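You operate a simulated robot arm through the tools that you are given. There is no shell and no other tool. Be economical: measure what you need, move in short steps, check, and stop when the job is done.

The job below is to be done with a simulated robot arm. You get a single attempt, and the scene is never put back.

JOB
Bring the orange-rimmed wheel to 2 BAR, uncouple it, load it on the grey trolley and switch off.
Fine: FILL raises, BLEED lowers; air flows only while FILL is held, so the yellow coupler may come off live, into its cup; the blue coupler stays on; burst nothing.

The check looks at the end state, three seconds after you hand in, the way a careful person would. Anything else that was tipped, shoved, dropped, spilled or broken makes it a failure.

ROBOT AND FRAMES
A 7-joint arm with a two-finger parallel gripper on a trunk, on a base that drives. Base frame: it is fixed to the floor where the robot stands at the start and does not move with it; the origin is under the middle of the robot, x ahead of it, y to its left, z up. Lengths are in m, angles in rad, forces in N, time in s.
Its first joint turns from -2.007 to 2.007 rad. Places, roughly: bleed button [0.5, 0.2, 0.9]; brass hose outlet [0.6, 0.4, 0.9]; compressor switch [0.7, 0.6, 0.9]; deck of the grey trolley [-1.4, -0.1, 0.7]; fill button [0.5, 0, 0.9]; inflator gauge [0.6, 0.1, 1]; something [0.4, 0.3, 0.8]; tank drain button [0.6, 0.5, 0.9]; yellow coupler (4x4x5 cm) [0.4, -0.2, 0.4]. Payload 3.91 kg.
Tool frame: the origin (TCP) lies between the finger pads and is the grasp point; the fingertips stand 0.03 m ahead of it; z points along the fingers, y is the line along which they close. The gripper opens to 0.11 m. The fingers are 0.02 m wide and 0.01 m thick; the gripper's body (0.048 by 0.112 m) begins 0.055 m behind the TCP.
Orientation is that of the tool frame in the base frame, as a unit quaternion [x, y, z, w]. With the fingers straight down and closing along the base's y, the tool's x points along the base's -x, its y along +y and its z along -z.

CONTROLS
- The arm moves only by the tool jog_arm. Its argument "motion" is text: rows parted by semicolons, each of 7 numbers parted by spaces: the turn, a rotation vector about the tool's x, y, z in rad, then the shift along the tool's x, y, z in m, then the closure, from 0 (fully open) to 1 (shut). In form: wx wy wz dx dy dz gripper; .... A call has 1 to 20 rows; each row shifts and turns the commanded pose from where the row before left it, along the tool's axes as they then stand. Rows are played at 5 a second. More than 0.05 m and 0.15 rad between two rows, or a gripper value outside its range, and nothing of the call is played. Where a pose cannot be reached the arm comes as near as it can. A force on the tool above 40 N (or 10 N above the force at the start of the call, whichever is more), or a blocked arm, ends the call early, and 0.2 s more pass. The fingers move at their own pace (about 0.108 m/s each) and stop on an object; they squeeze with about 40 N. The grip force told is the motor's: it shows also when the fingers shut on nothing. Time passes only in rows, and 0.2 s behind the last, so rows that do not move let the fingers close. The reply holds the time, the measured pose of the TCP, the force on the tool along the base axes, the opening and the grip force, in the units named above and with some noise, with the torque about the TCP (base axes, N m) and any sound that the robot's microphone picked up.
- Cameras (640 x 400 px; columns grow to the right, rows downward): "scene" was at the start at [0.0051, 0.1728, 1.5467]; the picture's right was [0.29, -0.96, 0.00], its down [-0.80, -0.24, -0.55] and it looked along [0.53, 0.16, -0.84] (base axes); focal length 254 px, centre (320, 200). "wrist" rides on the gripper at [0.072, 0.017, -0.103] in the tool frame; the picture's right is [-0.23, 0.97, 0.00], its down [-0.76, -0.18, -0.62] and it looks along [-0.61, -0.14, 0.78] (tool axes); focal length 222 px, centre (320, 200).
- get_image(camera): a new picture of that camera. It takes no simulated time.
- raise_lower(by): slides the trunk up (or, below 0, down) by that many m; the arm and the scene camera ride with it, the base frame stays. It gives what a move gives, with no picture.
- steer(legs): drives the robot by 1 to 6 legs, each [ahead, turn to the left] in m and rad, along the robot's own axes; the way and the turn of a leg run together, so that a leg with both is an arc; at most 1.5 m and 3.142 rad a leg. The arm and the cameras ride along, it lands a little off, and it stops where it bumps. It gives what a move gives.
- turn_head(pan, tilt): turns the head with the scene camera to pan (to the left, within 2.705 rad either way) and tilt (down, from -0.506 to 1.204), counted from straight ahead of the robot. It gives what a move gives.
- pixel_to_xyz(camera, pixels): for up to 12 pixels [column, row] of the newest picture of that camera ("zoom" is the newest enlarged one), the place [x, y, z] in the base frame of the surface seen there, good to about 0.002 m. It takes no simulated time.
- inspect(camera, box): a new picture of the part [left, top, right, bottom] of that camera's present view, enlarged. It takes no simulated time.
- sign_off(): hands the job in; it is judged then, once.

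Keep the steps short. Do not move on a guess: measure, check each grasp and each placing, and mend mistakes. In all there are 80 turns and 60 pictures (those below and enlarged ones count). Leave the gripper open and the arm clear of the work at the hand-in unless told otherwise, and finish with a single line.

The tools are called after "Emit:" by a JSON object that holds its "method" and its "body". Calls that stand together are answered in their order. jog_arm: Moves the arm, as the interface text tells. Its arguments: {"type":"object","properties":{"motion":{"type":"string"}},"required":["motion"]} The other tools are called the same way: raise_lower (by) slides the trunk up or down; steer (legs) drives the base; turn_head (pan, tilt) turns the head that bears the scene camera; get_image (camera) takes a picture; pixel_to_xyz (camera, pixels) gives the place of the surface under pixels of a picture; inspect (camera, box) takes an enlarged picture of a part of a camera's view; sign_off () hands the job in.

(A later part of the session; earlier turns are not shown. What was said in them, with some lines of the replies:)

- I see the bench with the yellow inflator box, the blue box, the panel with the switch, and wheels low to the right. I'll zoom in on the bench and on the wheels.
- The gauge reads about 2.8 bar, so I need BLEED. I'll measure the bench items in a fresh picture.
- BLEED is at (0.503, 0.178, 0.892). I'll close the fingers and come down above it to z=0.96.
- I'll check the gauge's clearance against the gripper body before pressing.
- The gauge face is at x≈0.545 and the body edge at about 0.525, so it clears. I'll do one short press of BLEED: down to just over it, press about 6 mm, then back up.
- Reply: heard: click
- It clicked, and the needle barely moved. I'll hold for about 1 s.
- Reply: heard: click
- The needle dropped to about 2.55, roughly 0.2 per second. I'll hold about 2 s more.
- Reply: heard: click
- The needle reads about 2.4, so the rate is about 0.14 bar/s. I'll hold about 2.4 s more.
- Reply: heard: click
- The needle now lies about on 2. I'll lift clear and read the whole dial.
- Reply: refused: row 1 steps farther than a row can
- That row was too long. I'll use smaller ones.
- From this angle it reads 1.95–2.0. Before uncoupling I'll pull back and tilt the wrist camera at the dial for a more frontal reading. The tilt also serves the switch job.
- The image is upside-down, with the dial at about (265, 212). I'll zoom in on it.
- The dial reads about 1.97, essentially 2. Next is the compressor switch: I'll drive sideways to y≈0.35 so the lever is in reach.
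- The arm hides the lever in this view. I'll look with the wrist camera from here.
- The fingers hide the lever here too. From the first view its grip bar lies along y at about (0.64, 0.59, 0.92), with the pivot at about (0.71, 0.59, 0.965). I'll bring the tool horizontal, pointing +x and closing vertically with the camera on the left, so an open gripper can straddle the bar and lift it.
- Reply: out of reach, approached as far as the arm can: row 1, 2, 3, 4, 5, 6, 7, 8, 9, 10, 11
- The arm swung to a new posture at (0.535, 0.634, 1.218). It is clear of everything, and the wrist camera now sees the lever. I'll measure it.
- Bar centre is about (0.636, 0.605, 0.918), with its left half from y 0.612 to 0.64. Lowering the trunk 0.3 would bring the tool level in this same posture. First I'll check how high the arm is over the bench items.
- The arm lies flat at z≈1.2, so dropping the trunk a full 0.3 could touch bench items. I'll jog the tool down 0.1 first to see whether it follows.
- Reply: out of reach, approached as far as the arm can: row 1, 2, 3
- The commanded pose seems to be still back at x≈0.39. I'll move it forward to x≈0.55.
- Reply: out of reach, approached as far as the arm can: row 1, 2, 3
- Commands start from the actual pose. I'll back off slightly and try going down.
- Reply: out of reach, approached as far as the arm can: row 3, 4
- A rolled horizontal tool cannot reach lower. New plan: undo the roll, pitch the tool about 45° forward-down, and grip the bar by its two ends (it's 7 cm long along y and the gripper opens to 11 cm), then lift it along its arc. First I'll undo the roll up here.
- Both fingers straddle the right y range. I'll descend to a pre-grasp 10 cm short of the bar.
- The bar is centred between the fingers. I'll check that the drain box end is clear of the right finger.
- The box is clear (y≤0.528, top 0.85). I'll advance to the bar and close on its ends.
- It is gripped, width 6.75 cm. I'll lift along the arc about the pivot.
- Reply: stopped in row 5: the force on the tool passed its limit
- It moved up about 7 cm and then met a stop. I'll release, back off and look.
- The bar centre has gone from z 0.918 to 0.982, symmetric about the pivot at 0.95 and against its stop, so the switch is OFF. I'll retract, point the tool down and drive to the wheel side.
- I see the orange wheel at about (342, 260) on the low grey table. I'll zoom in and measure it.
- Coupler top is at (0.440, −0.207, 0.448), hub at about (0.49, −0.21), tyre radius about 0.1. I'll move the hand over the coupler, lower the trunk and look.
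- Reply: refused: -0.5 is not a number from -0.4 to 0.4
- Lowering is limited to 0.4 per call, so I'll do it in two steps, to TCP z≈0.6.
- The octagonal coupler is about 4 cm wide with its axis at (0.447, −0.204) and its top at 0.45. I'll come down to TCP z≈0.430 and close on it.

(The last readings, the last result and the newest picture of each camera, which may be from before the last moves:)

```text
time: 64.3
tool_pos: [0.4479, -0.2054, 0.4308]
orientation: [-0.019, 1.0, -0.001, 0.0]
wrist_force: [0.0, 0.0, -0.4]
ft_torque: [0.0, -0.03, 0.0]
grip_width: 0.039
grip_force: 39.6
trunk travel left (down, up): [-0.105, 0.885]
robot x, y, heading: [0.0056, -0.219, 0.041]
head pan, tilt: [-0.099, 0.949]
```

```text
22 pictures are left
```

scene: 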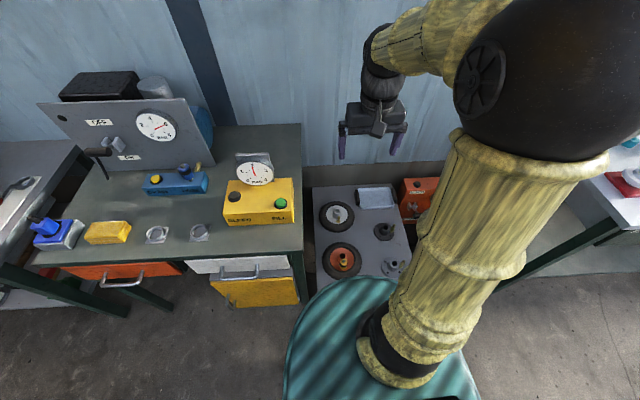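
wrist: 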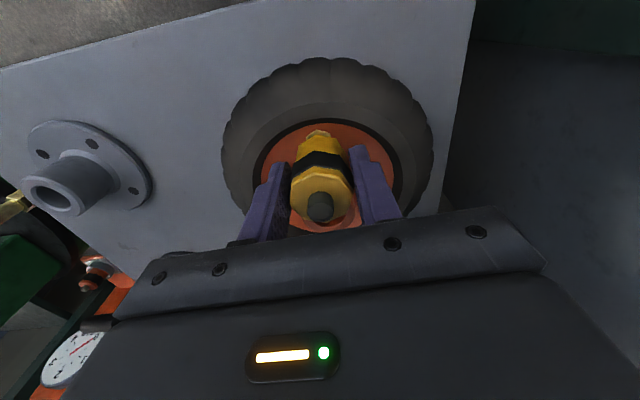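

Gripped at 3.9 cm. I'll pull straight up slowly.

Emit:
{"method": "jog_arm", "body": {"motion": "0 0 0 0 0 -0.01 1; 0 0 0 0 0 -0.01 1; 0 0 0 0 0 -0.015 1; 0 0 0 0 0 -0.03 1; 0 0 0 0 0 -0.04 1; 0 0 0 0 0 0 1"}}

Emit:
{"method": "get_image", "body": {"camera": "wrist"}}

```text
time: 65.7
tool_pos: [0.4466, -0.2028, 0.5363]
orientation: [-0.019, 1.0, 0.0, 0.0]
wrist_force: [-0.1, -0.1, -0.7]
ft_torque: [-0.03, 0.0, 0.0]
grip_width: 0.0387
grip_force: 39.7
trunk travel left (down, up): [-0.105, 0.885]
robot x, y, heading: [0.0055, -0.2144, 0.039]
head pan, tilt: [-0.099, 0.949]
```

```text
21 pictures are left
```

wrist: 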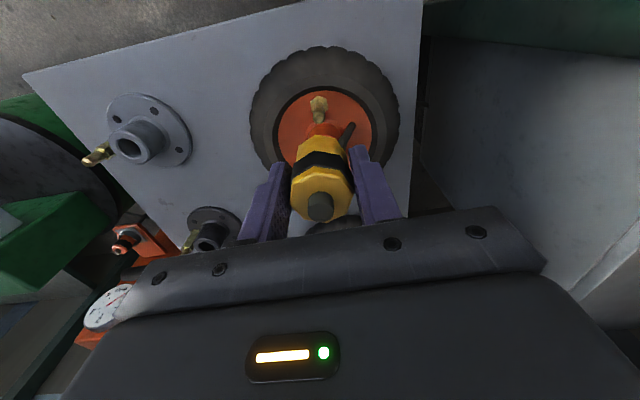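

The coupler is off and the brass valve stays in the wheel. I'll raise the trunk clear and drive back in front of the cups.

Emit:
{"method": "raise_lower", "body": {"by": 0.4}}

Emit:
{"method": "raise_lower", "body": {"by": 0.15}}

Emit:
{"method": "steer", "body": {"legs": [[0, 1.53], [0.5, 0], [0, -1.571]]}}

Emit:
{"method": "get_image", "body": {"camera": "wrist"}}

```text
time: 69.5
tool_pos: [0.4471, -0.2034, 0.936]
orientation: [-0.019, 1.0, -0.001, 0.0]
wrist_force: [-0.5, -0.4, -0.5]
ft_torque: [-0.02, 0.02, -0.04]
grip_width: 0.039
grip_force: 39.9
trunk travel left (down, up): [-0.505, 0.485]
robot x, y, heading: [0.0003, -0.2191, 0.041]
head pan, tilt: [-0.099, 0.949]
```

```text
time: 71.3
tool_pos: [0.4465, -0.2043, 1.0858]
orientation: [-0.02, 1.0, -0.001, -0.001]
wrist_force: [0.7, 0.2, -1.0]
ft_torque: [-0.02, -0.02, -0.01]
grip_width: 0.0389
grip_force: 39.5
trunk travel left (down, up): [-0.655, 0.335]
robot x, y, heading: [0.0042, -0.2154, 0.045]
head pan, tilt: [-0.099, 0.949]
```

```text
time: 81.9
tool_pos: [0.4562, 0.2611, 1.0864]
orientation: [0.029, 1.0, 0.0, 0.0]
wrist_force: [0.2, -0.4, -0.9]
ft_torque: [-0.01, 0.0, -0.01]
grip_width: 0.0388
grip_force: 40.0
trunk travel left (down, up): [-0.655, 0.335]
robot x, y, heading: [0.0122, 0.2897, -0.056]
head pan, tilt: [-0.099, 0.949]
```

```text
20 pictures are left
```

wrist: 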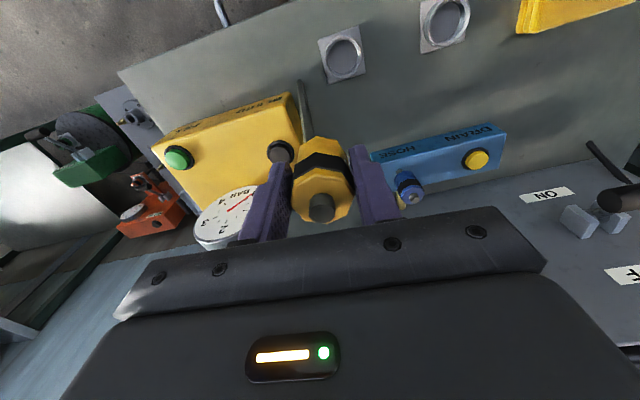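

A thin dark rod shows near the coupler at (302, 95), and the inflator gauge needle is visible. I'll zoom in.

Emit:
{"method": "inspect", "body": {"camera": "wrist", "box": [190, 10, 490, 250]}}

Emit:
{"method": "pixel_to_xyz", "body": {"camera": "wrist", "pixels": [[302, 85], [305, 110], [308, 130], [343, 55], [320, 45], [365, 75], [362, 28], [328, 82], [445, 22], [318, 165], [320, 207]]}}

```text
1.67 times, centred on (340, 130) of wrist
```

zoom: 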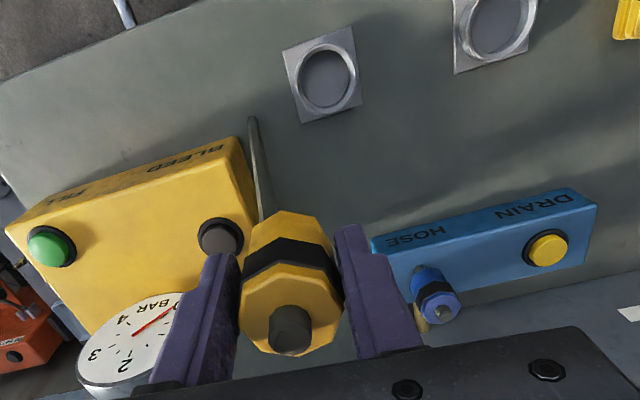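

```text
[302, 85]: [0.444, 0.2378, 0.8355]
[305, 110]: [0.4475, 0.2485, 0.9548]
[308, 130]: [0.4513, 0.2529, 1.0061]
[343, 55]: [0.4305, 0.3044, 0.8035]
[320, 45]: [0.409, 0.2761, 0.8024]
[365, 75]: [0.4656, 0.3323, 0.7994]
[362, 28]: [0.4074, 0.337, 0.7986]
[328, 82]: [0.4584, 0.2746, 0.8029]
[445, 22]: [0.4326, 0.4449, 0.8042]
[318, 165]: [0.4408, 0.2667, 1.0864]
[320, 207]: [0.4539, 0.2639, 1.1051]
```

The rod is the coupler's hose, running straight to a port on the inflator's left side, and the gauge fell because the line is open. Now I'll measure the right cup's rim precisely.

Emit:
{"method": "pixel_to_xyz", "body": {"camera": "wrist", "pixels": [[328, 60], [361, 54], [340, 40], [345, 76], [331, 60], [358, 55], [341, 43], [344, 72], [344, 60]]}}

Emit:
{"method": "inspect", "body": {"camera": "wrist", "box": [300, 10, 480, 100]}}

```text
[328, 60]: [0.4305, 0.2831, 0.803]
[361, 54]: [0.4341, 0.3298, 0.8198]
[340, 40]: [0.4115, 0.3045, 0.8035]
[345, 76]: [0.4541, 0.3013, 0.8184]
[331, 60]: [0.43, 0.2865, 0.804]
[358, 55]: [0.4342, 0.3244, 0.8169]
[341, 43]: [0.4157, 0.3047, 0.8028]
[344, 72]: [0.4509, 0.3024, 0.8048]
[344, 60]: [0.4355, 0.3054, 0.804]
```

```text
3.56 times, centred on (390, 55) of wrist
```

zoom: 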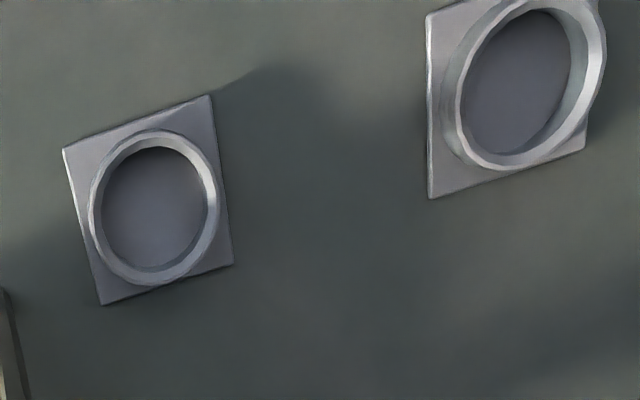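

Cup centre is about (0.430, 0.3035): floor 0.803, rim 0.8185, inner radius about 0.0225. The fingertips sit level with the coupler's bottom and would strike the rim. So I'll stand the coupler on free bench at (0.515, 0.31) and regrip it about 2 cm higher. First I'll go above that spot, down to z≈0.845.

Emit:
{"method": "jog_arm", "body": {"motion": "0 0 0 -0.028 0.026 0 1; 0 0 0 -0.028 0.026 0 1; 0 0 0 0 0 0.048 1; 0 0 0 0 0 0.048 1; 0 0 0 0 0 0.048 1; 0 0 0 0 0 0.048 1; 0 0 0 0 0 0.047 1; 0 0 0 0 0 0 1"}}

Emit:
{"method": "turn_head", "body": {"pan": 0.1, "tilt": 0.9}}

Emit:
{"method": "get_image", "body": {"camera": "scene"}}

```text
time: 83.7
tool_pos: [0.515, 0.3091, 0.8445]
orientation: [0.029, 1.0, -0.001, 0.0]
wrist_force: [0.5, -0.3, -0.3]
ft_torque: [-0.02, 0.01, 0.01]
grip_width: 0.039
grip_force: 40.1
trunk travel left (down, up): [-0.655, 0.335]
robot x, y, heading: [0.0148, 0.2921, -0.059]
head pan, tilt: [-0.099, 0.949]
```

```text
time: 84.4
tool_pos: [0.5154, 0.3097, 0.8449]
orientation: [0.029, 1.0, 0.0, 0.0]
wrist_force: [0.7, -0.3, -1.2]
ft_torque: [0.0, 0.03, -0.01]
grip_width: 0.0386
grip_force: 40.0
trunk travel left (down, up): [-0.655, 0.335]
robot x, y, heading: [0.0127, 0.2918, -0.056]
head pan, tilt: [0.099, 0.901]
```

```text
17 pictures are left
```

scene: 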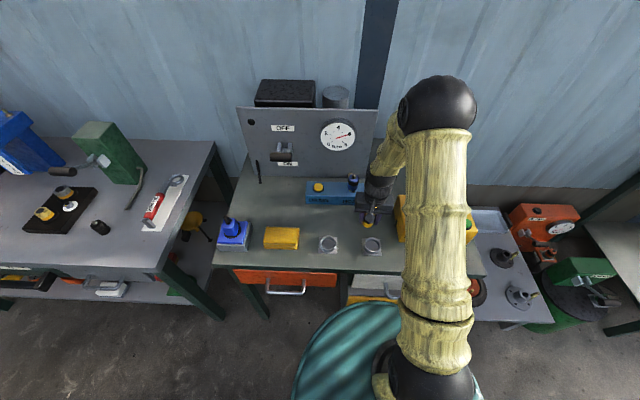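

The spot is clear. I'll lower in small steps until contact.

Emit:
{"method": "jog_arm", "body": {"motion": "0 0 0 0 0 0.004 1; 0 0 0 0 0 0.004 1; 0 0 0 0 0 0.003 1; 0 0 0 0 0 0 1"}}

Emit:
{"method": "inspect", "body": {"camera": "scene", "box": [320, 170, 420, 260]}}

```text
time: 85.2
tool_pos: [0.5165, 0.3093, 0.841]
orientation: [0.028, 1.0, -0.001, 0.003]
wrist_force: [-8.8, -1.6, 22.1]
ft_torque: [0.02, 0.56, 0.09]
grip_width: 0.0384
grip_force: 40.5
trunk travel left (down, up): [-0.655, 0.335]
robot x, y, heading: [0.0128, 0.2944, -0.061]
head pan, tilt: [0.099, 0.901]
stopped in row 4: the force on the tool passed its limit (the readings are from after the stop); the commanded pose is now the measured one
```

```text
4.44 times, centred on (370, 215) of scene
```

zoom: 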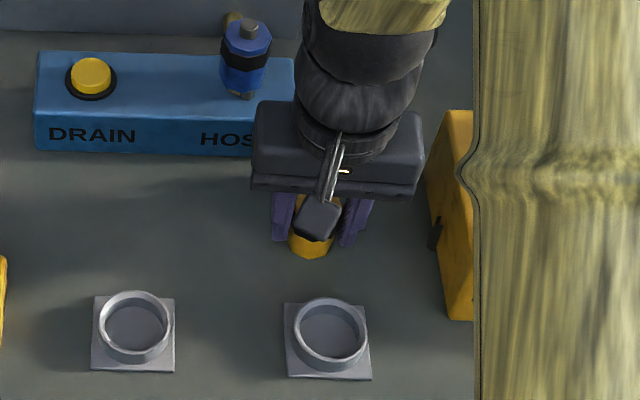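

The bottom sits 4 cm below TCP, which is 1 cm beyond the tips. I'll relieve the pressure, open slightly, rise 1.2 cm and regrip.

Emit:
{"method": "jog_arm", "body": {"motion": "0 0 0 0 0 -0.001 1; 0 0 0 0 0 0 0.5; 0 0 0 0 0 0 0.5; 0 0 0 0 0 -0.007 0.5; 0 0 0 0 0 -0.006 0.5; 0 0 0 0 0 0 0.5; 0 0 0 0 0 0 1; 0 0 0 0 0 0 1; 0 0 0 0 0 0 1"}}

Emit:
{"method": "jog_arm", "body": {"motion": "0 0 0 0 0 -0.02 1; 0 0 0 0 0 -0.03 1; 0 0 0 0 0 0 1"}}

Emit:
{"method": "get_image", "body": {"camera": "wrist"}}

```text
time: 87.2
tool_pos: [0.5183, 0.3108, 0.8533]
orientation: [0.029, 1.0, -0.001, 0.002]
wrist_force: [-0.3, 1.0, 1.9]
ft_torque: [0.07, 0.03, -0.05]
grip_width: 0.0338
grip_force: 40.2
trunk travel left (down, up): [-0.655, 0.335]
robot x, y, heading: [0.0119, 0.293, -0.059]
head pan, tilt: [0.099, 0.901]
```

```text
time: 88.0
tool_pos: [0.5181, 0.3089, 0.9022]
orientation: [0.029, 1.0, -0.001, 0.002]
wrist_force: [0.5, 0.3, -1.6]
ft_torque: [-0.01, 0.01, -0.02]
grip_width: 0.0338
grip_force: 39.9
trunk travel left (down, up): [-0.655, 0.335]
robot x, y, heading: [0.0132, 0.2939, -0.057]
head pan, tilt: [0.099, 0.901]
```

```text
15 pictures are left
```

wrist: 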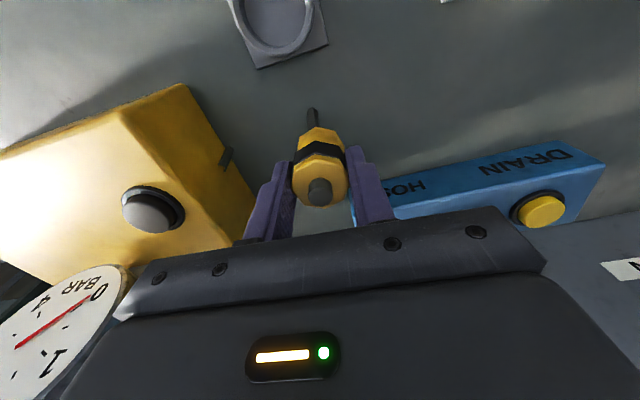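

It is regripped and lifted. I'll measure where the coupler sits relative to the TCP.

Emit:
{"method": "inspect", "body": {"camera": "wrist", "box": [260, 90, 390, 220]}}

Emit:
{"method": "pixel_to_xyz", "body": {"camera": "wrist", "pixels": [[320, 192], [320, 170], [319, 150], [318, 135], [314, 115], [293, 180], [347, 180], [304, 137], [335, 137]]}}

```text
3.08 times, centred on (325, 155) of wrist
```

zoom: 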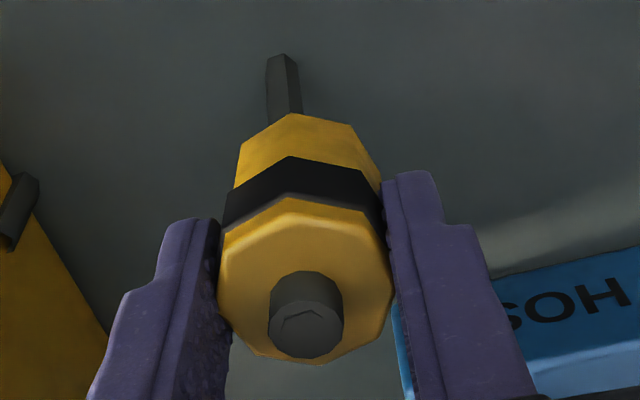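

```text
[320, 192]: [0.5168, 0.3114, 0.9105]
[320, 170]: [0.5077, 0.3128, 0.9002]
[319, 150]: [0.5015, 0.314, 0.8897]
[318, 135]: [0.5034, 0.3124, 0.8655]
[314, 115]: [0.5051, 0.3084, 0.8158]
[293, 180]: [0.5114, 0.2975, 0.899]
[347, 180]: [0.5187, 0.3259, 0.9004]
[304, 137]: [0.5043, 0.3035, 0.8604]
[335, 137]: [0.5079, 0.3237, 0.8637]
```

The coupler axis is about TCP plus 2 mm in y, with its bottom about 5 cm below TCP. I'll move over the cup at (0.430, 0.3035) and lower to just above the rim.

Emit:
{"method": "jog_arm", "body": {"motion": "0 0 0 0.0437 -0.006 0 1; 0 0 0 0.0437 -0.006 0 1; 0 0 0 0 0 0 1; 0 0 0 0 0 0.025 1; 0 0 0 0 0 0 1"}}

Emit:
{"method": "inspect", "body": {"camera": "scene", "box": [335, 210, 405, 270]}}

Emit:
{"method": "get_image", "body": {"camera": "wrist"}}

```text
time: 89.2
tool_pos: [0.4299, 0.3014, 0.8782]
orientation: [0.028, 1.0, -0.002, 0.003]
wrist_force: [1.1, -0.4, -0.6]
ft_torque: [0.0, -0.02, 0.02]
grip_width: 0.0337
grip_force: 39.8
trunk travel left (down, up): [-0.655, 0.335]
robot x, y, heading: [0.0104, 0.29, -0.051]
head pan, tilt: [0.099, 0.901]
```

```text
6.67 times, centred on (370, 240) of scene
```

zoom: 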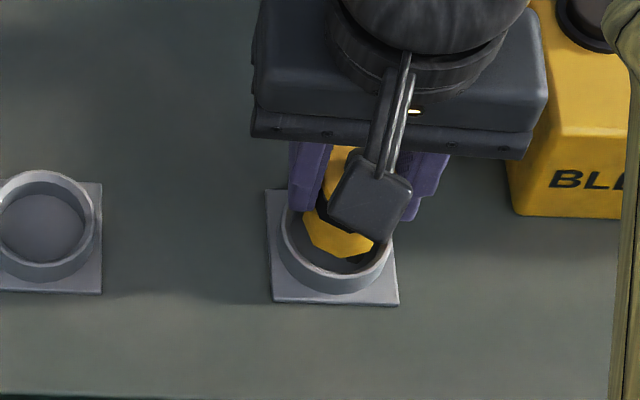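

```text
12 pictures are left
```

wrist: 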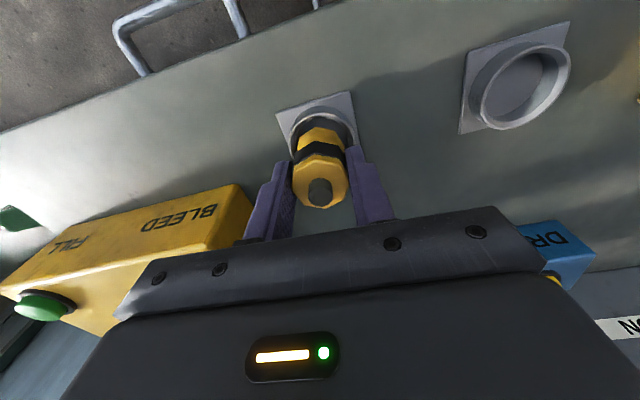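

Aligned over the cup. I'll lower it in.

Emit:
{"method": "jog_arm", "body": {"motion": "0 0 0 0 0 0.008 1; 0 0 0 0 0 0.006 1; 0 0 0 0 0 0.005 1; 0 0 0 0 0 0.002 1; 0 0 0 0 0 0 1"}}

```text
time: 90.4
tool_pos: [0.4295, 0.3029, 0.8571]
orientation: [0.028, 1.0, -0.001, 0.004]
wrist_force: [9.7, 6.3, 18.2]
ft_torque: [0.3, -0.13, -0.1]
grip_width: 0.0338
grip_force: 40.3
trunk travel left (down, up): [-0.655, 0.335]
robot x, y, heading: [0.0107, 0.2921, -0.051]
head pan, tilt: [0.099, 0.901]
```

The bottom is near 0.804, on the floor inside the cup. I'll release and rise.

Emit:
{"method": "jog_arm", "body": {"motion": "0 0 0 0 0 -0.001 0.8; 0 0 0 0 0 0 0.5; 0 0 0 0 0 0 0.5; 0 0 0 0 0 -0.03 0.5; 0 0 0 0 0 -0.04 0.3; 0 0 0 0 0 -0.05 0.3; 0 0 0 0 0 -0.05 0.3; 0 0 0 0 0 -0.05 0.3; 0 0 0 0 0 0 0"}}

Emit:
{"method": "inspect", "body": {"camera": "scene", "box": [310, 190, 410, 270]}}

```text
time: 92.4
tool_pos: [0.4284, 0.3014, 1.077]
orientation: [0.029, 1.0, -0.001, 0.003]
wrist_force: [0.7, 0.2, 0.5]
ft_torque: [-0.02, 0.03, -0.02]
grip_width: 0.11
grip_force: 0.0
trunk travel left (down, up): [-0.655, 0.335]
robot x, y, heading: [0.0142, 0.291, -0.053]
head pan, tilt: [0.099, 0.901]
```

```text
5.00 times, centred on (360, 230) of scene
```

zoom: 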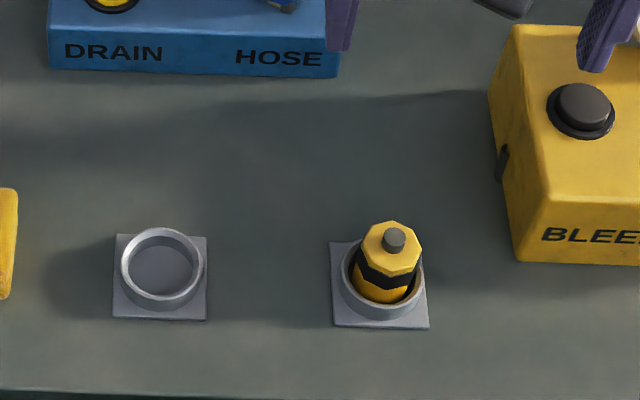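

The coupler stands upright in its cup. Back to the wheel: drive, then lower.

Emit:
{"method": "steer", "body": {"legs": [[0, -1.52], [0.5, 0], [0, 1.55]]}}

```text
time: 102.9
tool_pos: [0.4218, -0.2003, 1.076]
orientation: [0.022, 1.0, -0.001, 0.003]
wrist_force: [0.2, 0.0, 0.6]
ft_torque: [0.04, 0.0, -0.02]
grip_width: 0.1098
grip_force: 0.1
trunk travel left (down, up): [-0.655, 0.335]
robot x, y, heading: [0.0073, -0.2126, -0.036]
head pan, tilt: [0.099, 0.901]
```

I'll centre over the hub and lower the trunk.

Emit:
{"method": "jog_arm", "body": {"motion": "0 0 0 -0.034 -0.005 0 0; 0 0 0 -0.034 -0.004 0 0; 0 0 0 0 0 0 0"}}

Emit:
{"method": "raise_lower", "body": {"by": -0.4}}

Emit:
{"method": "raise_lower", "body": {"by": -0.14}}

Emit:
{"method": "get_image", "body": {"camera": "wrist"}}

```text
time: 103.7
tool_pos: [0.4878, -0.2134, 1.0755]
orientation: [0.021, 1.0, -0.001, 0.003]
wrist_force: [-0.8, -0.2, 0.2]
ft_torque: [-0.01, -0.01, 0.01]
grip_width: 0.1101
grip_force: 0.0
trunk travel left (down, up): [-0.655, 0.335]
robot x, y, heading: [0.0019, -0.2139, -0.04]
head pan, tilt: [0.099, 0.901]
```

```text
time: 107.5
tool_pos: [0.4895, -0.2136, 0.675]
orientation: [0.022, 1.0, -0.001, 0.003]
wrist_force: [-0.8, -0.7, -0.6]
ft_torque: [-0.02, -0.02, 0.0]
grip_width: 0.1101
grip_force: 0.1
trunk travel left (down, up): [-0.255, 0.735]
robot x, y, heading: [0.0047, -0.2165, -0.041]
head pan, tilt: [0.099, 0.901]
```

```text
time: 109.2
tool_pos: [0.4885, -0.2129, 0.5356]
orientation: [0.022, 1.0, 0.0, 0.003]
wrist_force: [1.0, -1.0, 0.6]
ft_torque: [-0.03, -0.02, -0.01]
grip_width: 0.1101
grip_force: 0.0
trunk travel left (down, up): [-0.115, 0.875]
robot x, y, heading: [0.0029, -0.2146, -0.04]
head pan, tilt: [0.099, 0.901]
```

```text
10 pictures are left
```

wrist: 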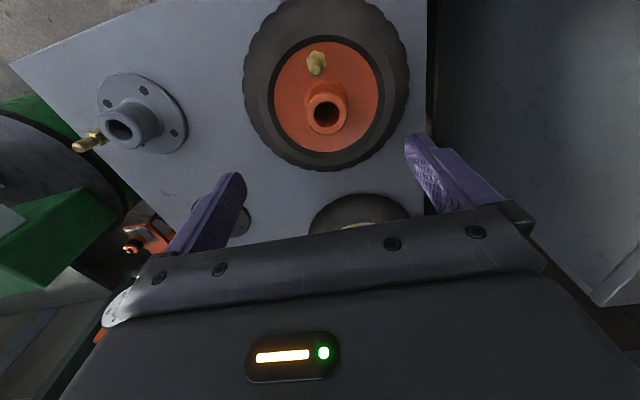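

Emit:
{"method": "pixel_to_xyz", "body": {"camera": "wrist", "pixels": [[308, 107], [345, 105], [327, 127], [325, 88], [290, 100], [360, 95], [316, 60], [330, 145], [327, 170], [320, 5], [248, 85], [405, 70]]}}

```text
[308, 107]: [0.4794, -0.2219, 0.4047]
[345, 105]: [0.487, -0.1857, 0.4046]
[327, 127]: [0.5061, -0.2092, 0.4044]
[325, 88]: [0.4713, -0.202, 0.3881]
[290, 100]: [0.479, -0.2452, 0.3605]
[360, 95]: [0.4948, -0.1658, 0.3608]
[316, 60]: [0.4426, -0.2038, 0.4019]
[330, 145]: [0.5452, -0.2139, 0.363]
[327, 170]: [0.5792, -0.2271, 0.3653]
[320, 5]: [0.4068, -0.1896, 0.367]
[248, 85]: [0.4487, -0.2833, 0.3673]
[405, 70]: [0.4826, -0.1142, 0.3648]
```

Hub centre is (0.488, −0.204), top 0.404, rim disc 0.361. I'll lower to TCP z≈0.398 and grip the hub.

Emit:
{"method": "jog_arm", "body": {"motion": "0 0 0 0 0.009 0.04 0; 0 0 0 0 0 0.045 0; 0 0 0 0 0 0.04 0; 0 0 0 0 0 0.012 0; 0 0 0 0 0 0 0; 0 0 0 0 0 0 1; 0 0 0 0 0 0 1; 0 0 0 0 0 0 1"}}

Emit:
{"method": "jog_arm", "body": {"motion": "0 0 0 0 0 -0.01 1; 0 0 0 0 0 -0.02 1; 0 0 0 0 0 -0.03 1; 0 0 0 0 0 0 1"}}

Emit:
{"method": "get_image", "body": {"camera": "wrist"}}

```text
time: 110.2
tool_pos: [0.4891, -0.203, 0.4051]
orientation: [0.021, 1.0, -0.001, 0.006]
wrist_force: [-12.5, -1.2, 30.5]
ft_torque: [0.76, 0.6, 0.18]
grip_width: 0.1099
grip_force: 0.2
trunk travel left (down, up): [-0.115, 0.875]
robot x, y, heading: [0.0044, -0.2154, -0.039]
head pan, tilt: [0.099, 0.901]
stopped in row 5: the force on the tool passed its limit (the readings are from after the stop); the commanded pose is now the measured one
```

```text
time: 111.2
tool_pos: [0.4905, -0.2031, 0.461]
orientation: [0.022, 1.0, -0.001, 0.004]
wrist_force: [0.0, 0.6, -20.4]
ft_torque: [0.02, 0.02, 0.0]
grip_width: 0.0435
grip_force: 39.8
trunk travel left (down, up): [-0.115, 0.875]
robot x, y, heading: [0.0008, -0.2166, -0.039]
head pan, tilt: [0.099, 0.901]
```

```text
9 pictures are left
```

wrist: 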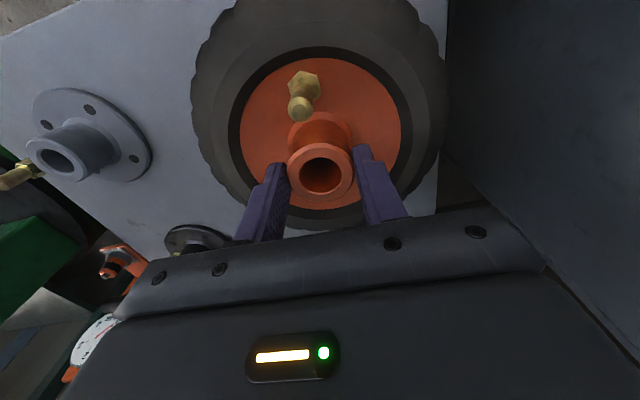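

The force reads −20 N, so the wheel (about 2.1 kg) hangs from the hub. The grip closed while rising, so I'll check how deep it is.

Emit:
{"method": "pixel_to_xyz", "body": {"camera": "wrist", "pixels": [[320, 188], [298, 165], [345, 165], [250, 110], [400, 110], [320, 55], [340, 118], [320, 203]]}}

```text
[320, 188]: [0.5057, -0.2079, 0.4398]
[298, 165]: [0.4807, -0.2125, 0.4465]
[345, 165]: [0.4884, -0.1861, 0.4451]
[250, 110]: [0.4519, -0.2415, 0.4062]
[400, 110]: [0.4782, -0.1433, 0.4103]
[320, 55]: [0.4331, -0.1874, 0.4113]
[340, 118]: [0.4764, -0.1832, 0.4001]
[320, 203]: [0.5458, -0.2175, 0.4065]
```

The overlap is only about 1.3 cm; the fully open fingers had met the tyre. I'll set the wheel down, open to only about 7 cm, go deeper and regrip.

Emit:
{"method": "jog_arm", "body": {"motion": "0 0 0 0 0 0.02 1; 0 0 0 0 0 0.015 1; 0 0 0 0 0 0.005 1; 0 0 0 0 0 0 1; 0 0 0 0 0 0 0.38; 0 0 0 0 0 0 0.38; 0 0 0 0 0 0 0.38"}}

Emit:
{"method": "jog_arm", "body": {"motion": "0 0 0 0.001 0 0.012 0.38; 0 0 0 0 0 0.01 0.38; 0 0 0 0 0 0 0.38; 0 0 0 0 0 0 1; 0 0 0 0 0 0 1; 0 0 0 0 0 0 1"}}

```text
time: 112.8
tool_pos: [0.4914, -0.2032, 0.4235]
orientation: [0.022, 1.0, 0.001, 0.005]
wrist_force: [0.2, -0.6, 0.1]
ft_torque: [0.0, 0.0, 0.01]
grip_width: 0.0683
grip_force: 0.0
trunk travel left (down, up): [-0.115, 0.875]
robot x, y, heading: [0.0069, -0.213, -0.036]
head pan, tilt: [0.099, 0.901]
```

```text
time: 113.6
tool_pos: [0.4887, -0.2049, 0.4044]
orientation: [0.022, 1.0, -0.001, 0.008]
wrist_force: [-10.1, -0.5, 28.0]
ft_torque: [0.56, 0.56, -0.03]
grip_width: 0.0682
grip_force: 0.1
trunk travel left (down, up): [-0.115, 0.875]
robot x, y, heading: [0.0065, -0.2141, -0.04]
head pan, tilt: [0.099, 0.901]
stopped in row 3: the force on the tool passed its limit (the readings are from after the stop); the commanded pose is now the measured one
```

Contact again at 0.404, but there is now 3 cm of overlap on the hub, which is good. I'll relieve 2 mm, close, and lift.

Emit:
{"method": "jog_arm", "body": {"motion": "0 0 0 0 0 -0.003 0.38; 0 0 0 0 0 0 1; 0 0 0 0 0 0 1; 0 0 0 0 0 0 1; 0 0 0 0 0 0 1; 0 0 0 0 0 -0.015 1; 0 0 0 0 0 -0.03 1; 0 0 0 0 0 -0.03 1; 0 0 0 0 0 0 1"}}

Emit:
{"method": "get_image", "body": {"camera": "wrist"}}

Emit:
{"method": "pixel_to_xyz", "body": {"camera": "wrist", "pixels": [[320, 200], [298, 180], [345, 180], [250, 110], [400, 110], [320, 55], [320, 20]]}}

```text
time: 115.6
tool_pos: [0.4894, -0.2021, 0.4792]
orientation: [0.022, 1.0, 0.0, 0.005]
wrist_force: [-0.1, -0.3, -20.4]
ft_torque: [0.0, 0.04, 0.0]
grip_width: 0.0433
grip_force: 39.7
trunk travel left (down, up): [-0.115, 0.875]
robot x, y, heading: [0.0012, -0.215, -0.039]
head pan, tilt: [0.099, 0.901]
```

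```text
8 pictures are left
```

wrist: 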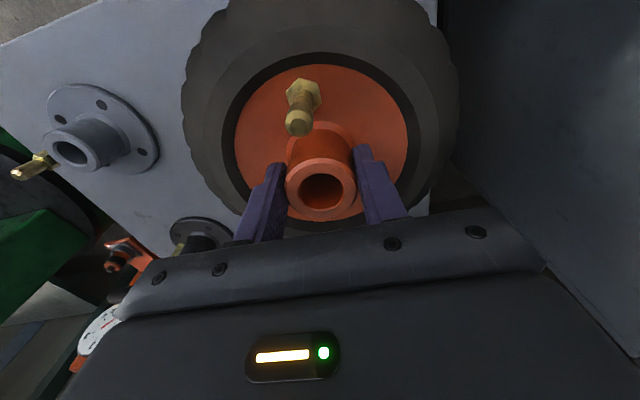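

```text
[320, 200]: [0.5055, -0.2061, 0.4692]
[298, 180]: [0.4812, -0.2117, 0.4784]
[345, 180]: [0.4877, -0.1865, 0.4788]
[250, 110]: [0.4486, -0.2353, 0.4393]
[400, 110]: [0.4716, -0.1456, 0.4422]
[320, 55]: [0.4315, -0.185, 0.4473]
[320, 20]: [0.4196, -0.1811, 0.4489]
```

The wheel is held firmly. I'll raise it well clear of the bench, and turn the head back to see the trolley.

Emit:
{"method": "raise_lower", "body": {"by": 0.4}}

Emit:
{"method": "raise_lower", "body": {"by": 0.2}}

Emit:
{"method": "turn_head", "body": {"pan": -2.65, "tilt": 0.6}}

Emit:
{"method": "get_image", "body": {"camera": "scene"}}

```text
time: 119.4
tool_pos: [0.4915, -0.2014, 0.8781]
orientation: [0.022, 1.0, 0.0, 0.006]
wrist_force: [-0.5, -0.3, -20.1]
ft_torque: [0.03, 0.04, 0.01]
grip_width: 0.0434
grip_force: 40.2
trunk travel left (down, up): [-0.515, 0.475]
robot x, y, heading: [0.007, -0.2181, -0.043]
head pan, tilt: [0.099, 0.901]
```

```text
time: 121.6
tool_pos: [0.492, -0.202, 1.0798]
orientation: [0.022, 1.0, 0.0, 0.006]
wrist_force: [0.1, 0.2, -20.0]
ft_torque: [-0.01, 0.01, 0.0]
grip_width: 0.0435
grip_force: 40.1
trunk travel left (down, up): [-0.715, 0.275]
robot x, y, heading: [0.0058, -0.2152, -0.043]
head pan, tilt: [0.099, 0.901]
```

```text
time: 124.0
tool_pos: [0.4914, -0.2016, 1.0793]
orientation: [0.022, 1.0, 0.0, 0.006]
wrist_force: [0.3, -0.2, -20.5]
ft_torque: [-0.02, 0.05, 0.0]
grip_width: 0.0433
grip_force: 39.5
trunk travel left (down, up): [-0.715, 0.275]
robot x, y, heading: [0.0083, -0.2156, -0.04]
head pan, tilt: [-2.649, 0.6]
```

```text
7 pictures are left
```

scene: 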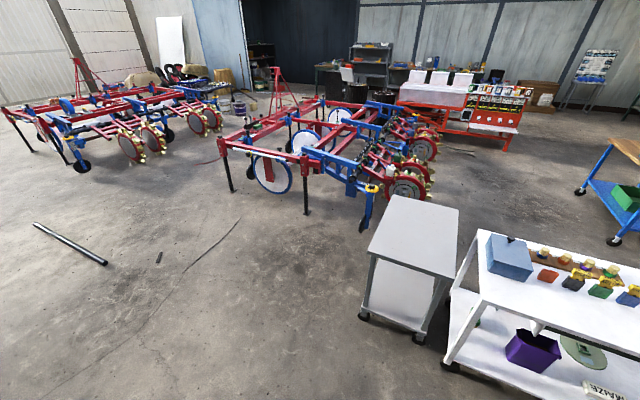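

The grey trolley deck is empty, at about (415, 235), and the floor between is free. I'll measure the deck corners and the neighbouring bench.

Emit:
{"method": "pixel_to_xyz", "body": {"camera": "scene", "pixels": [[394, 200], [455, 212], [372, 252], [450, 274], [415, 235], [480, 235], [465, 290], [510, 238], [390, 320], [420, 338]]}}

```text
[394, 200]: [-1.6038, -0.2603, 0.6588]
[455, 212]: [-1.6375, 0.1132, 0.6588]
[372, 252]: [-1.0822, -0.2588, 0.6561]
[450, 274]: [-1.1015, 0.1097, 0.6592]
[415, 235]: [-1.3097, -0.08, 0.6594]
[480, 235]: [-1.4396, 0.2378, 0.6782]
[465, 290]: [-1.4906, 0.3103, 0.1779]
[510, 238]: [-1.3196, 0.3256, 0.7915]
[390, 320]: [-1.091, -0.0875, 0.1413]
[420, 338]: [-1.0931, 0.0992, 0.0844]
```

Deck: x −1.64 to −1.08, y −0.26 to 0.11, z 0.659. I'll back off 0.35, turn left, approach and square up so the wheel ends above about (−1.25, −0.08), with the head looking ahead and down.

Emit:
{"method": "steer", "body": {"legs": [[-0.35, 0], [0, 2.828], [0.447, 0], [0, 0.353]]}}

Emit:
{"method": "turn_head", "body": {"pan": 0.0, "tilt": 0.95}}

Emit:
{"method": "get_image", "body": {"camera": "scene"}}

```text
time: 136.1
tool_pos: [-1.2268, 0.018, 1.0794]
orientation: [0.999, -0.054, -0.007, -0.001]
wrist_force: [-0.5, -0.1, -20.0]
ft_torque: [-0.03, -0.08, 0.03]
grip_width: 0.0433
grip_force: 40.2
trunk travel left (down, up): [-0.715, 0.275]
robot x, y, heading: [-0.7445, 0.0023, 3.039]
head pan, tilt: [-2.649, 0.6]
```

```text
time: 138.5
tool_pos: [-1.227, 0.0183, 1.0798]
orientation: [0.999, -0.053, -0.007, 0.0]
wrist_force: [0.2, 0.4, -19.6]
ft_torque: [0.01, -0.06, -0.03]
grip_width: 0.0435
grip_force: 40.0
trunk travel left (down, up): [-0.715, 0.275]
robot x, y, heading: [-0.7421, 0.0015, 3.04]
head pan, tilt: [0.0, 0.949]
```

```text
6 pictures are left
```

scene: 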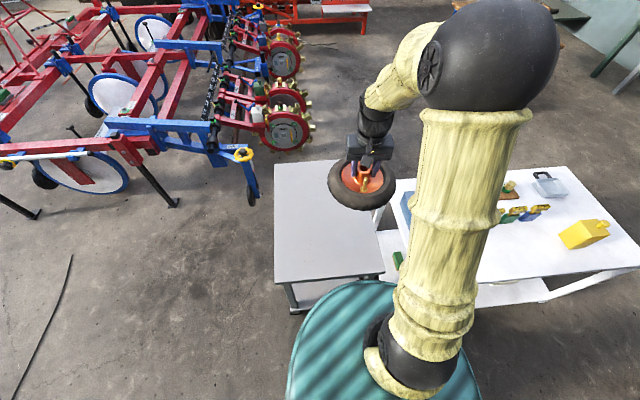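

The wheel is over the deck, at y 0.018. I'll shift to y≈−0.08 and lower the trunk 0.3.

Emit:
{"method": "jog_arm", "body": {"motion": "0 0 0 -0.001 0.033 0 1; 0 0 0 -0.001 0.033 0 1; 0 0 0 -0.001 0.033 0 1; 0 0 0 0 0 0 1"}}

Emit:
{"method": "raise_lower", "body": {"by": -0.3}}

Emit:
{"method": "get_image", "body": {"camera": "scene"}}

```text
time: 139.5
tool_pos: [-1.2384, -0.0791, 1.079]
orientation: [0.999, -0.054, -0.006, -0.001]
wrist_force: [0.0, -0.1, -21.0]
ft_torque: [0.0, -0.08, 0.02]
grip_width: 0.0434
grip_force: 39.9
trunk travel left (down, up): [-0.715, 0.275]
robot x, y, heading: [-0.7424, 0.001, 3.038]
head pan, tilt: [0.0, 0.949]
```

```text
time: 142.5
tool_pos: [-1.2383, -0.081, 0.779]
orientation: [0.999, -0.053, -0.006, -0.002]
wrist_force: [0.3, -0.1, -19.0]
ft_torque: [0.02, -0.04, 0.0]
grip_width: 0.0434
grip_force: 39.7
trunk travel left (down, up): [-0.415, 0.575]
robot x, y, heading: [-0.741, 0.0031, 3.042]
head pan, tilt: [0.0, 0.949]
```

```text
5 pictures are left
```

scene: 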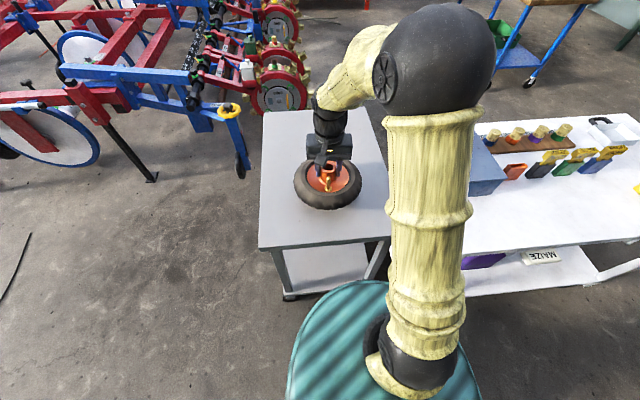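

The wheel is well inside the deck. I'll lower it in small steps until the weight comes off.

Emit:
{"method": "jog_arm", "body": {"motion": "0 0 0 0 0 0.015 1; 0 0 0 0 0 0.01 1; 0 0 0 0 0 0.004 1; 0 0 0 0 0 0.003 1; 0 0 0 0 0 0 1"}}

```text
time: 143.7
tool_pos: [-1.239, -0.0819, 0.7466]
orientation: [0.999, -0.053, -0.006, -0.002]
wrist_force: [0.1, -0.2, -19.0]
ft_torque: [-0.05, -0.09, -0.02]
grip_width: 0.0433
grip_force: 39.9
trunk travel left (down, up): [-0.415, 0.575]
robot x, y, heading: [-0.7444, 0.0026, 3.042]
head pan, tilt: [0.0, 0.949]
```

Still hanging at 19 N. I'll continue in small steps.

Emit:
{"method": "jog_arm", "body": {"motion": "0 0 0 0 0 0.003 1; 0 0 0 0 0 0.003 1; 0 0 0 0 0 0 1"}}

```text
time: 144.5
tool_pos: [-1.238, -0.0806, 0.7458]
orientation: [0.999, -0.053, -0.01, 0.0]
wrist_force: [2.6, -0.2, 31.9]
ft_torque: [0.6, -1.17, 0.04]
grip_width: 0.0438
grip_force: 39.6
trunk travel left (down, up): [-0.415, 0.575]
robot x, y, heading: [-0.7387, -0.001, 3.04]
head pan, tilt: [0.0, 0.949]
```

It is on the deck. I'll relieve slightly, open partway (to clear the tyre), rise, then open fully.

Emit:
{"method": "jog_arm", "body": {"motion": "0 0 0 0 0 -0.003 1; 0 0 0 0 0 0 1; 0 0 0 0 0 0 0.4; 0 0 0 0 0 0 0.4; 0 0 0 0 0 0 0.4; 0 0 0 0 0 -0.03 0.4; 0 0 0 0 0 -0.045 0.4; 0 0 0 0 0 -0.045 0; 0 0 0 0 0 -0.045 0; 0 0 0 0 0 -0.045 0; 0 0 0 0 0 0 0"}}

Emit:
{"method": "raise_lower", "body": {"by": 0.2}}

Emit:
{"method": "get_image", "body": {"camera": "scene"}}

```text
time: 146.9
tool_pos: [-1.2373, -0.0815, 0.9561]
orientation: [0.999, -0.053, -0.007, 0.0]
wrist_force: [-0.1, -0.3, -0.2]
ft_torque: [-0.01, -0.02, 0.01]
grip_width: 0.1101
grip_force: 0.0
trunk travel left (down, up): [-0.415, 0.575]
robot x, y, heading: [-0.7412, -0.0052, 3.043]
head pan, tilt: [0.0, 0.949]
```

```text
time: 149.1
tool_pos: [-1.2367, -0.0814, 1.1555]
orientation: [0.999, -0.053, -0.007, -0.001]
wrist_force: [0.2, 0.1, -0.6]
ft_torque: [0.02, -0.03, 0.0]
grip_width: 0.1099
grip_force: 0.0
trunk travel left (down, up): [-0.615, 0.375]
robot x, y, heading: [-0.7421, 0.0033, 3.038]
head pan, tilt: [0.0, 0.949]
```

```text
4 pictures are left
```

scene: 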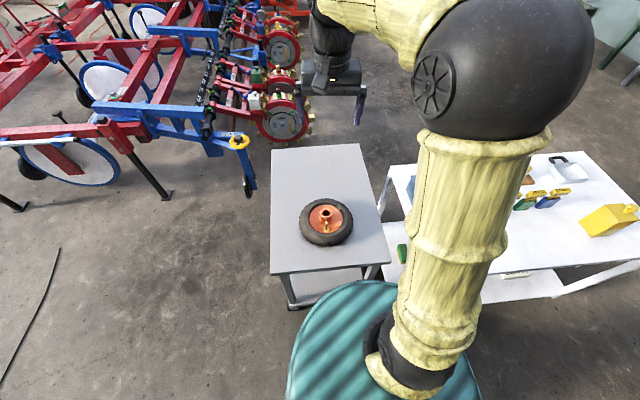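

The wheel lies flat and well inside the deck, and the gripper is open and clear. One last look back at the bench to confirm the switch and coupler.

Emit:
{"method": "turn_head", "body": {"pan": -2.7, "tilt": 0.35}}

Emit:
{"method": "inspect", "body": {"camera": "scene", "box": [180, 130, 420, 300]}}

```text
time: 151.5
tool_pos: [-1.2373, -0.0823, 1.1559]
orientation: [0.999, -0.053, -0.007, 0.0]
wrist_force: [-0.5, -1.3, 0.5]
ft_torque: [0.01, 0.03, -0.03]
grip_width: 0.1098
grip_force: 0.0
trunk travel left (down, up): [-0.615, 0.375]
robot x, y, heading: [-0.7408, 0.0005, 3.039]
head pan, tilt: [-2.7, 0.351]
```

```text
2.35 times, centred on (300, 215) of scene
```

zoom: 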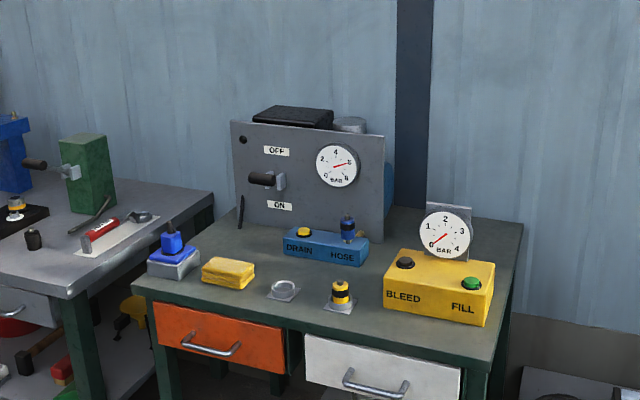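

The coupler is in its cup and the blue one is still on. The lever looks only slightly above mid, so I'll zoom in and measure it.

Emit:
{"method": "inspect", "body": {"camera": "scene", "box": [265, 180, 305, 220]}}

Emit:
{"method": "pixel_to_xyz", "body": {"camera": "zoom", "pixels": [[320, 60], [330, 220], [340, 360], [240, 200], [290, 200], [370, 210]]}}

```text
10.00 times, centred on (285, 200) of scene
```

zoom: 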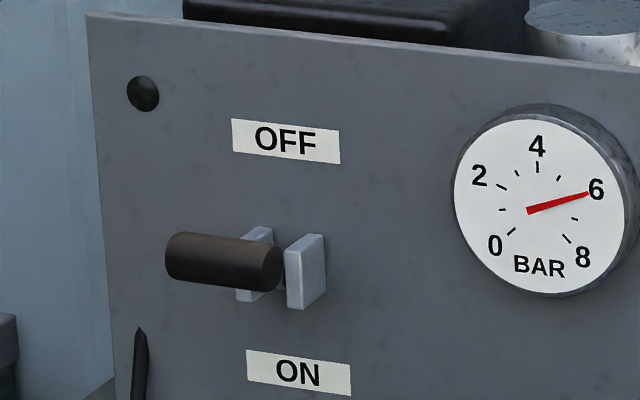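

```text
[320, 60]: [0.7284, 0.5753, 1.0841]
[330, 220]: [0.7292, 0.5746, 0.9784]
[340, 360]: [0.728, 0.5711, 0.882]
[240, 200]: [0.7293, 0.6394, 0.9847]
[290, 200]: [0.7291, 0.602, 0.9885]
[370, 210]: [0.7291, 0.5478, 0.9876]
```

Emit:
{"method": "pixel_to_xyz", "body": {"camera": "zoom", "pixels": [[225, 245], [225, 262], [225, 278], [180, 255], [265, 268], [310, 265], [305, 240], [300, 300], [255, 297]]}}

```text
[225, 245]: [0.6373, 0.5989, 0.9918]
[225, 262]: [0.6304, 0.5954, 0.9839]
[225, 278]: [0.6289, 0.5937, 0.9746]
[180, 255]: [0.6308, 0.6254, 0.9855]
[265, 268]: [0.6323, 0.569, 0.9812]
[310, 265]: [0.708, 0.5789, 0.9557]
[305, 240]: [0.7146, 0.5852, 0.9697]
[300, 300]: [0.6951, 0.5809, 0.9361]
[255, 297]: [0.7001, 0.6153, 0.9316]
```

The wheel is done, but the bar sits at about +20° against the −26° it started from, so the lever may not be fully over. I'll go back and push it firmly to its stop. First, the drive back with an empty hand held high.

Emit:
{"method": "steer", "body": {"legs": [[-0.15, 0], [0, 1.9], [0, 1.925], [0.7, 0], [0, -0.581]]}}

```text
time: 167.1
tool_pos: [0.4994, 0.4679, 1.1546]
orientation: [0.022, 1.0, 0.0, 0.007]
wrist_force: [-0.5, -0.2, 0.1]
ft_torque: [-0.02, 0.0, -0.02]
grip_width: 0.11
grip_force: 0.0
trunk travel left (down, up): [-0.615, 0.375]
robot x, y, heading: [0.0094, 0.3535, -0.044]
head pan, tilt: [-2.7, 0.351]
```

I'm back in front of the switch. I'll set yaw and pitch as before and go to a pre-grasp 10 cm short of the bar.

Emit:
{"method": "jog_arm", "body": {"motion": "0 0 -0.044 0 0.045 0 0; 0 0 0 0 0.045 0 0; 0 0 0 0 0.046 0 0; 0 -0.145 0 0 0 0 0; 0 -0.145 0 0 0 0 0; 0 -0.145 0 0 0 0 0; 0 -0.145 0 0 0 0 0; 0 -0.145 0 0 0 0 0; 0 -0.145 0 0 0 0 0; 0 0 0 0.0165 0 0.0397 0; 0 0 0 0.0165 0 0.0397 0; 0 0 0 0.0165 0 0.0397 0; 0 0 0 0 0 0 0"}}

```text
time: 169.9
tool_pos: [0.559, 0.6033, 1.0417]
orientation: [-0.001, 0.904, 0.0, 0.427]
wrist_force: [0.9, 0.0, 0.0]
ft_torque: [0.03, -0.01, 0.0]
grip_width: 0.1101
grip_force: 0.0
trunk travel left (down, up): [-0.615, 0.375]
robot x, y, heading: [0.0112, 0.3542, -0.039]
head pan, tilt: [-2.7, 0.351]
```

On line. I'll advance 0.102 m and close on the bar ends.

Emit:
{"method": "jog_arm", "body": {"motion": "0 0 0 0 0.001 0.035 0; 0 0 0 0 0 0.035 0; 0 0 0 0 0 0.032 0; 0 0 0 0 0 0 0; 0 0 0 0 0 0 0.6; 0 0 0 0 0 0 0.6; 0 0 0 0 0 0 0.6"}}

```text
time: 171.5
tool_pos: [0.6409, 0.6031, 0.9766]
orientation: [0.0, 0.904, 0.0, 0.428]
wrist_force: [0.9, -3.8, -1.7]
ft_torque: [-0.12, -0.03, -0.35]
grip_width: 0.0677
grip_force: 45.4
trunk travel left (down, up): [-0.615, 0.375]
robot x, y, heading: [0.0104, 0.3564, -0.04]
head pan, tilt: [-2.7, 0.351]
```

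Gripped. I'll lift along the tangent in small steps and watch for a stop.

Emit:
{"method": "jog_arm", "body": {"motion": "0 0 0 -0.0055 0 -0.0013 0.6; 0 0 0 -0.0055 0 -0.0013 0.6; 0 0 0 -0.0055 0 -0.0013 0.6; 0 0 0 0 0 0 0.6"}}

```text
time: 172.1
tool_pos: [0.6412, 0.6032, 0.9756]
orientation: [0.002, 0.908, -0.002, 0.419]
wrist_force: [-3.3, -4.0, -7.4]
ft_torque: [1.38, -1.36, 0.75]
grip_width: 0.0679
grip_force: 44.8
trunk travel left (down, up): [-0.615, 0.375]
robot x, y, heading: [0.0084, 0.3567, -0.047]
head pan, tilt: [-2.7, 0.351]
stopped in row 2: the force on the tool passed its limit (the readings are from after the stop); the commanded pose is now the measured one
```

No movement and over 40 N of resistance: the lever is already on its OFF stop. I'll release and retract clear.

Emit:
{"method": "jog_arm", "body": {"motion": "0 0 0 0 0 0 0; 0 0 0 0 0 0 0; 0 0 0 0 0 -0.04 0; 0 0 0 0 0 -0.045 0; 0 0 0 0 0 -0.045 0; 0 0 0 0 0 -0.045 0; 0 0 0 0 0 -0.045 0; 0 0 0 0 0 0 0"}}

Emit:
{"method": "steer", "body": {"legs": [[-0.3, 0]]}}

Emit:
{"method": "turn_head", "body": {"pan": 0.3, "tilt": 0.7}}

Emit:
{"method": "get_image", "body": {"camera": "scene"}}

```text
time: 173.9
tool_pos: [0.4733, 0.6046, 1.1188]
orientation: [-0.001, 0.907, -0.002, 0.421]
wrist_force: [-0.2, 0.6, 0.1]
ft_torque: [0.01, 0.01, 0.01]
grip_width: 0.1099
grip_force: 0.0
trunk travel left (down, up): [-0.615, 0.375]
robot x, y, heading: [0.0083, 0.3588, -0.045]
head pan, tilt: [-2.7, 0.351]
```

```text
time: 175.9
tool_pos: [0.1753, 0.6172, 1.1185]
orientation: [0.001, 0.907, -0.002, 0.42]
wrist_force: [0.1, 0.2, 0.1]
ft_torque: [0.01, -0.02, -0.02]
grip_width: 0.11
grip_force: 0.1
trunk travel left (down, up): [-0.615, 0.375]
robot x, y, heading: [-0.2893, 0.3677, -0.046]
head pan, tilt: [-2.7, 0.351]
```

```text
time: 178.5
tool_pos: [0.1751, 0.6169, 1.1179]
orientation: [0.002, 0.908, -0.003, 0.42]
wrist_force: [-0.6, -0.5, 0.1]
ft_torque: [0.02, 0.01, 0.04]
grip_width: 0.1097
grip_force: 0.1
trunk travel left (down, up): [-0.615, 0.375]
robot x, y, heading: [-0.2876, 0.3686, -0.044]
head pan, tilt: [0.3, 0.7]
```

```text
1 pictures are left
```

scene: 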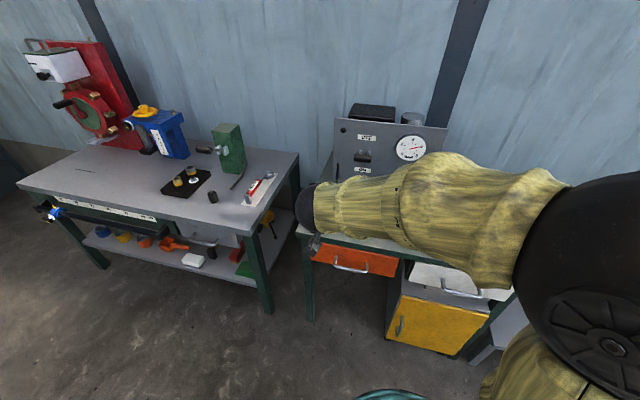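

The lever is up at OFF, the coupler is in its cup, the wheel is on the trolley, and the gripper is open and clear. I'll hand in.

Emit:
{"method": "sign_off", "body": {}}

```text
The job is handed in.
```

The orange-rimmed wheel was bled to about 2 bar (gauge read roughly 1.97), its yellow coupler is off and standing in the right-hand of the two unmarked cups (which cup is its own was my judgement), the wheel lies flat on the grey trolley, the compressor lever is against its OFF stop, and the blue coupler is still on.
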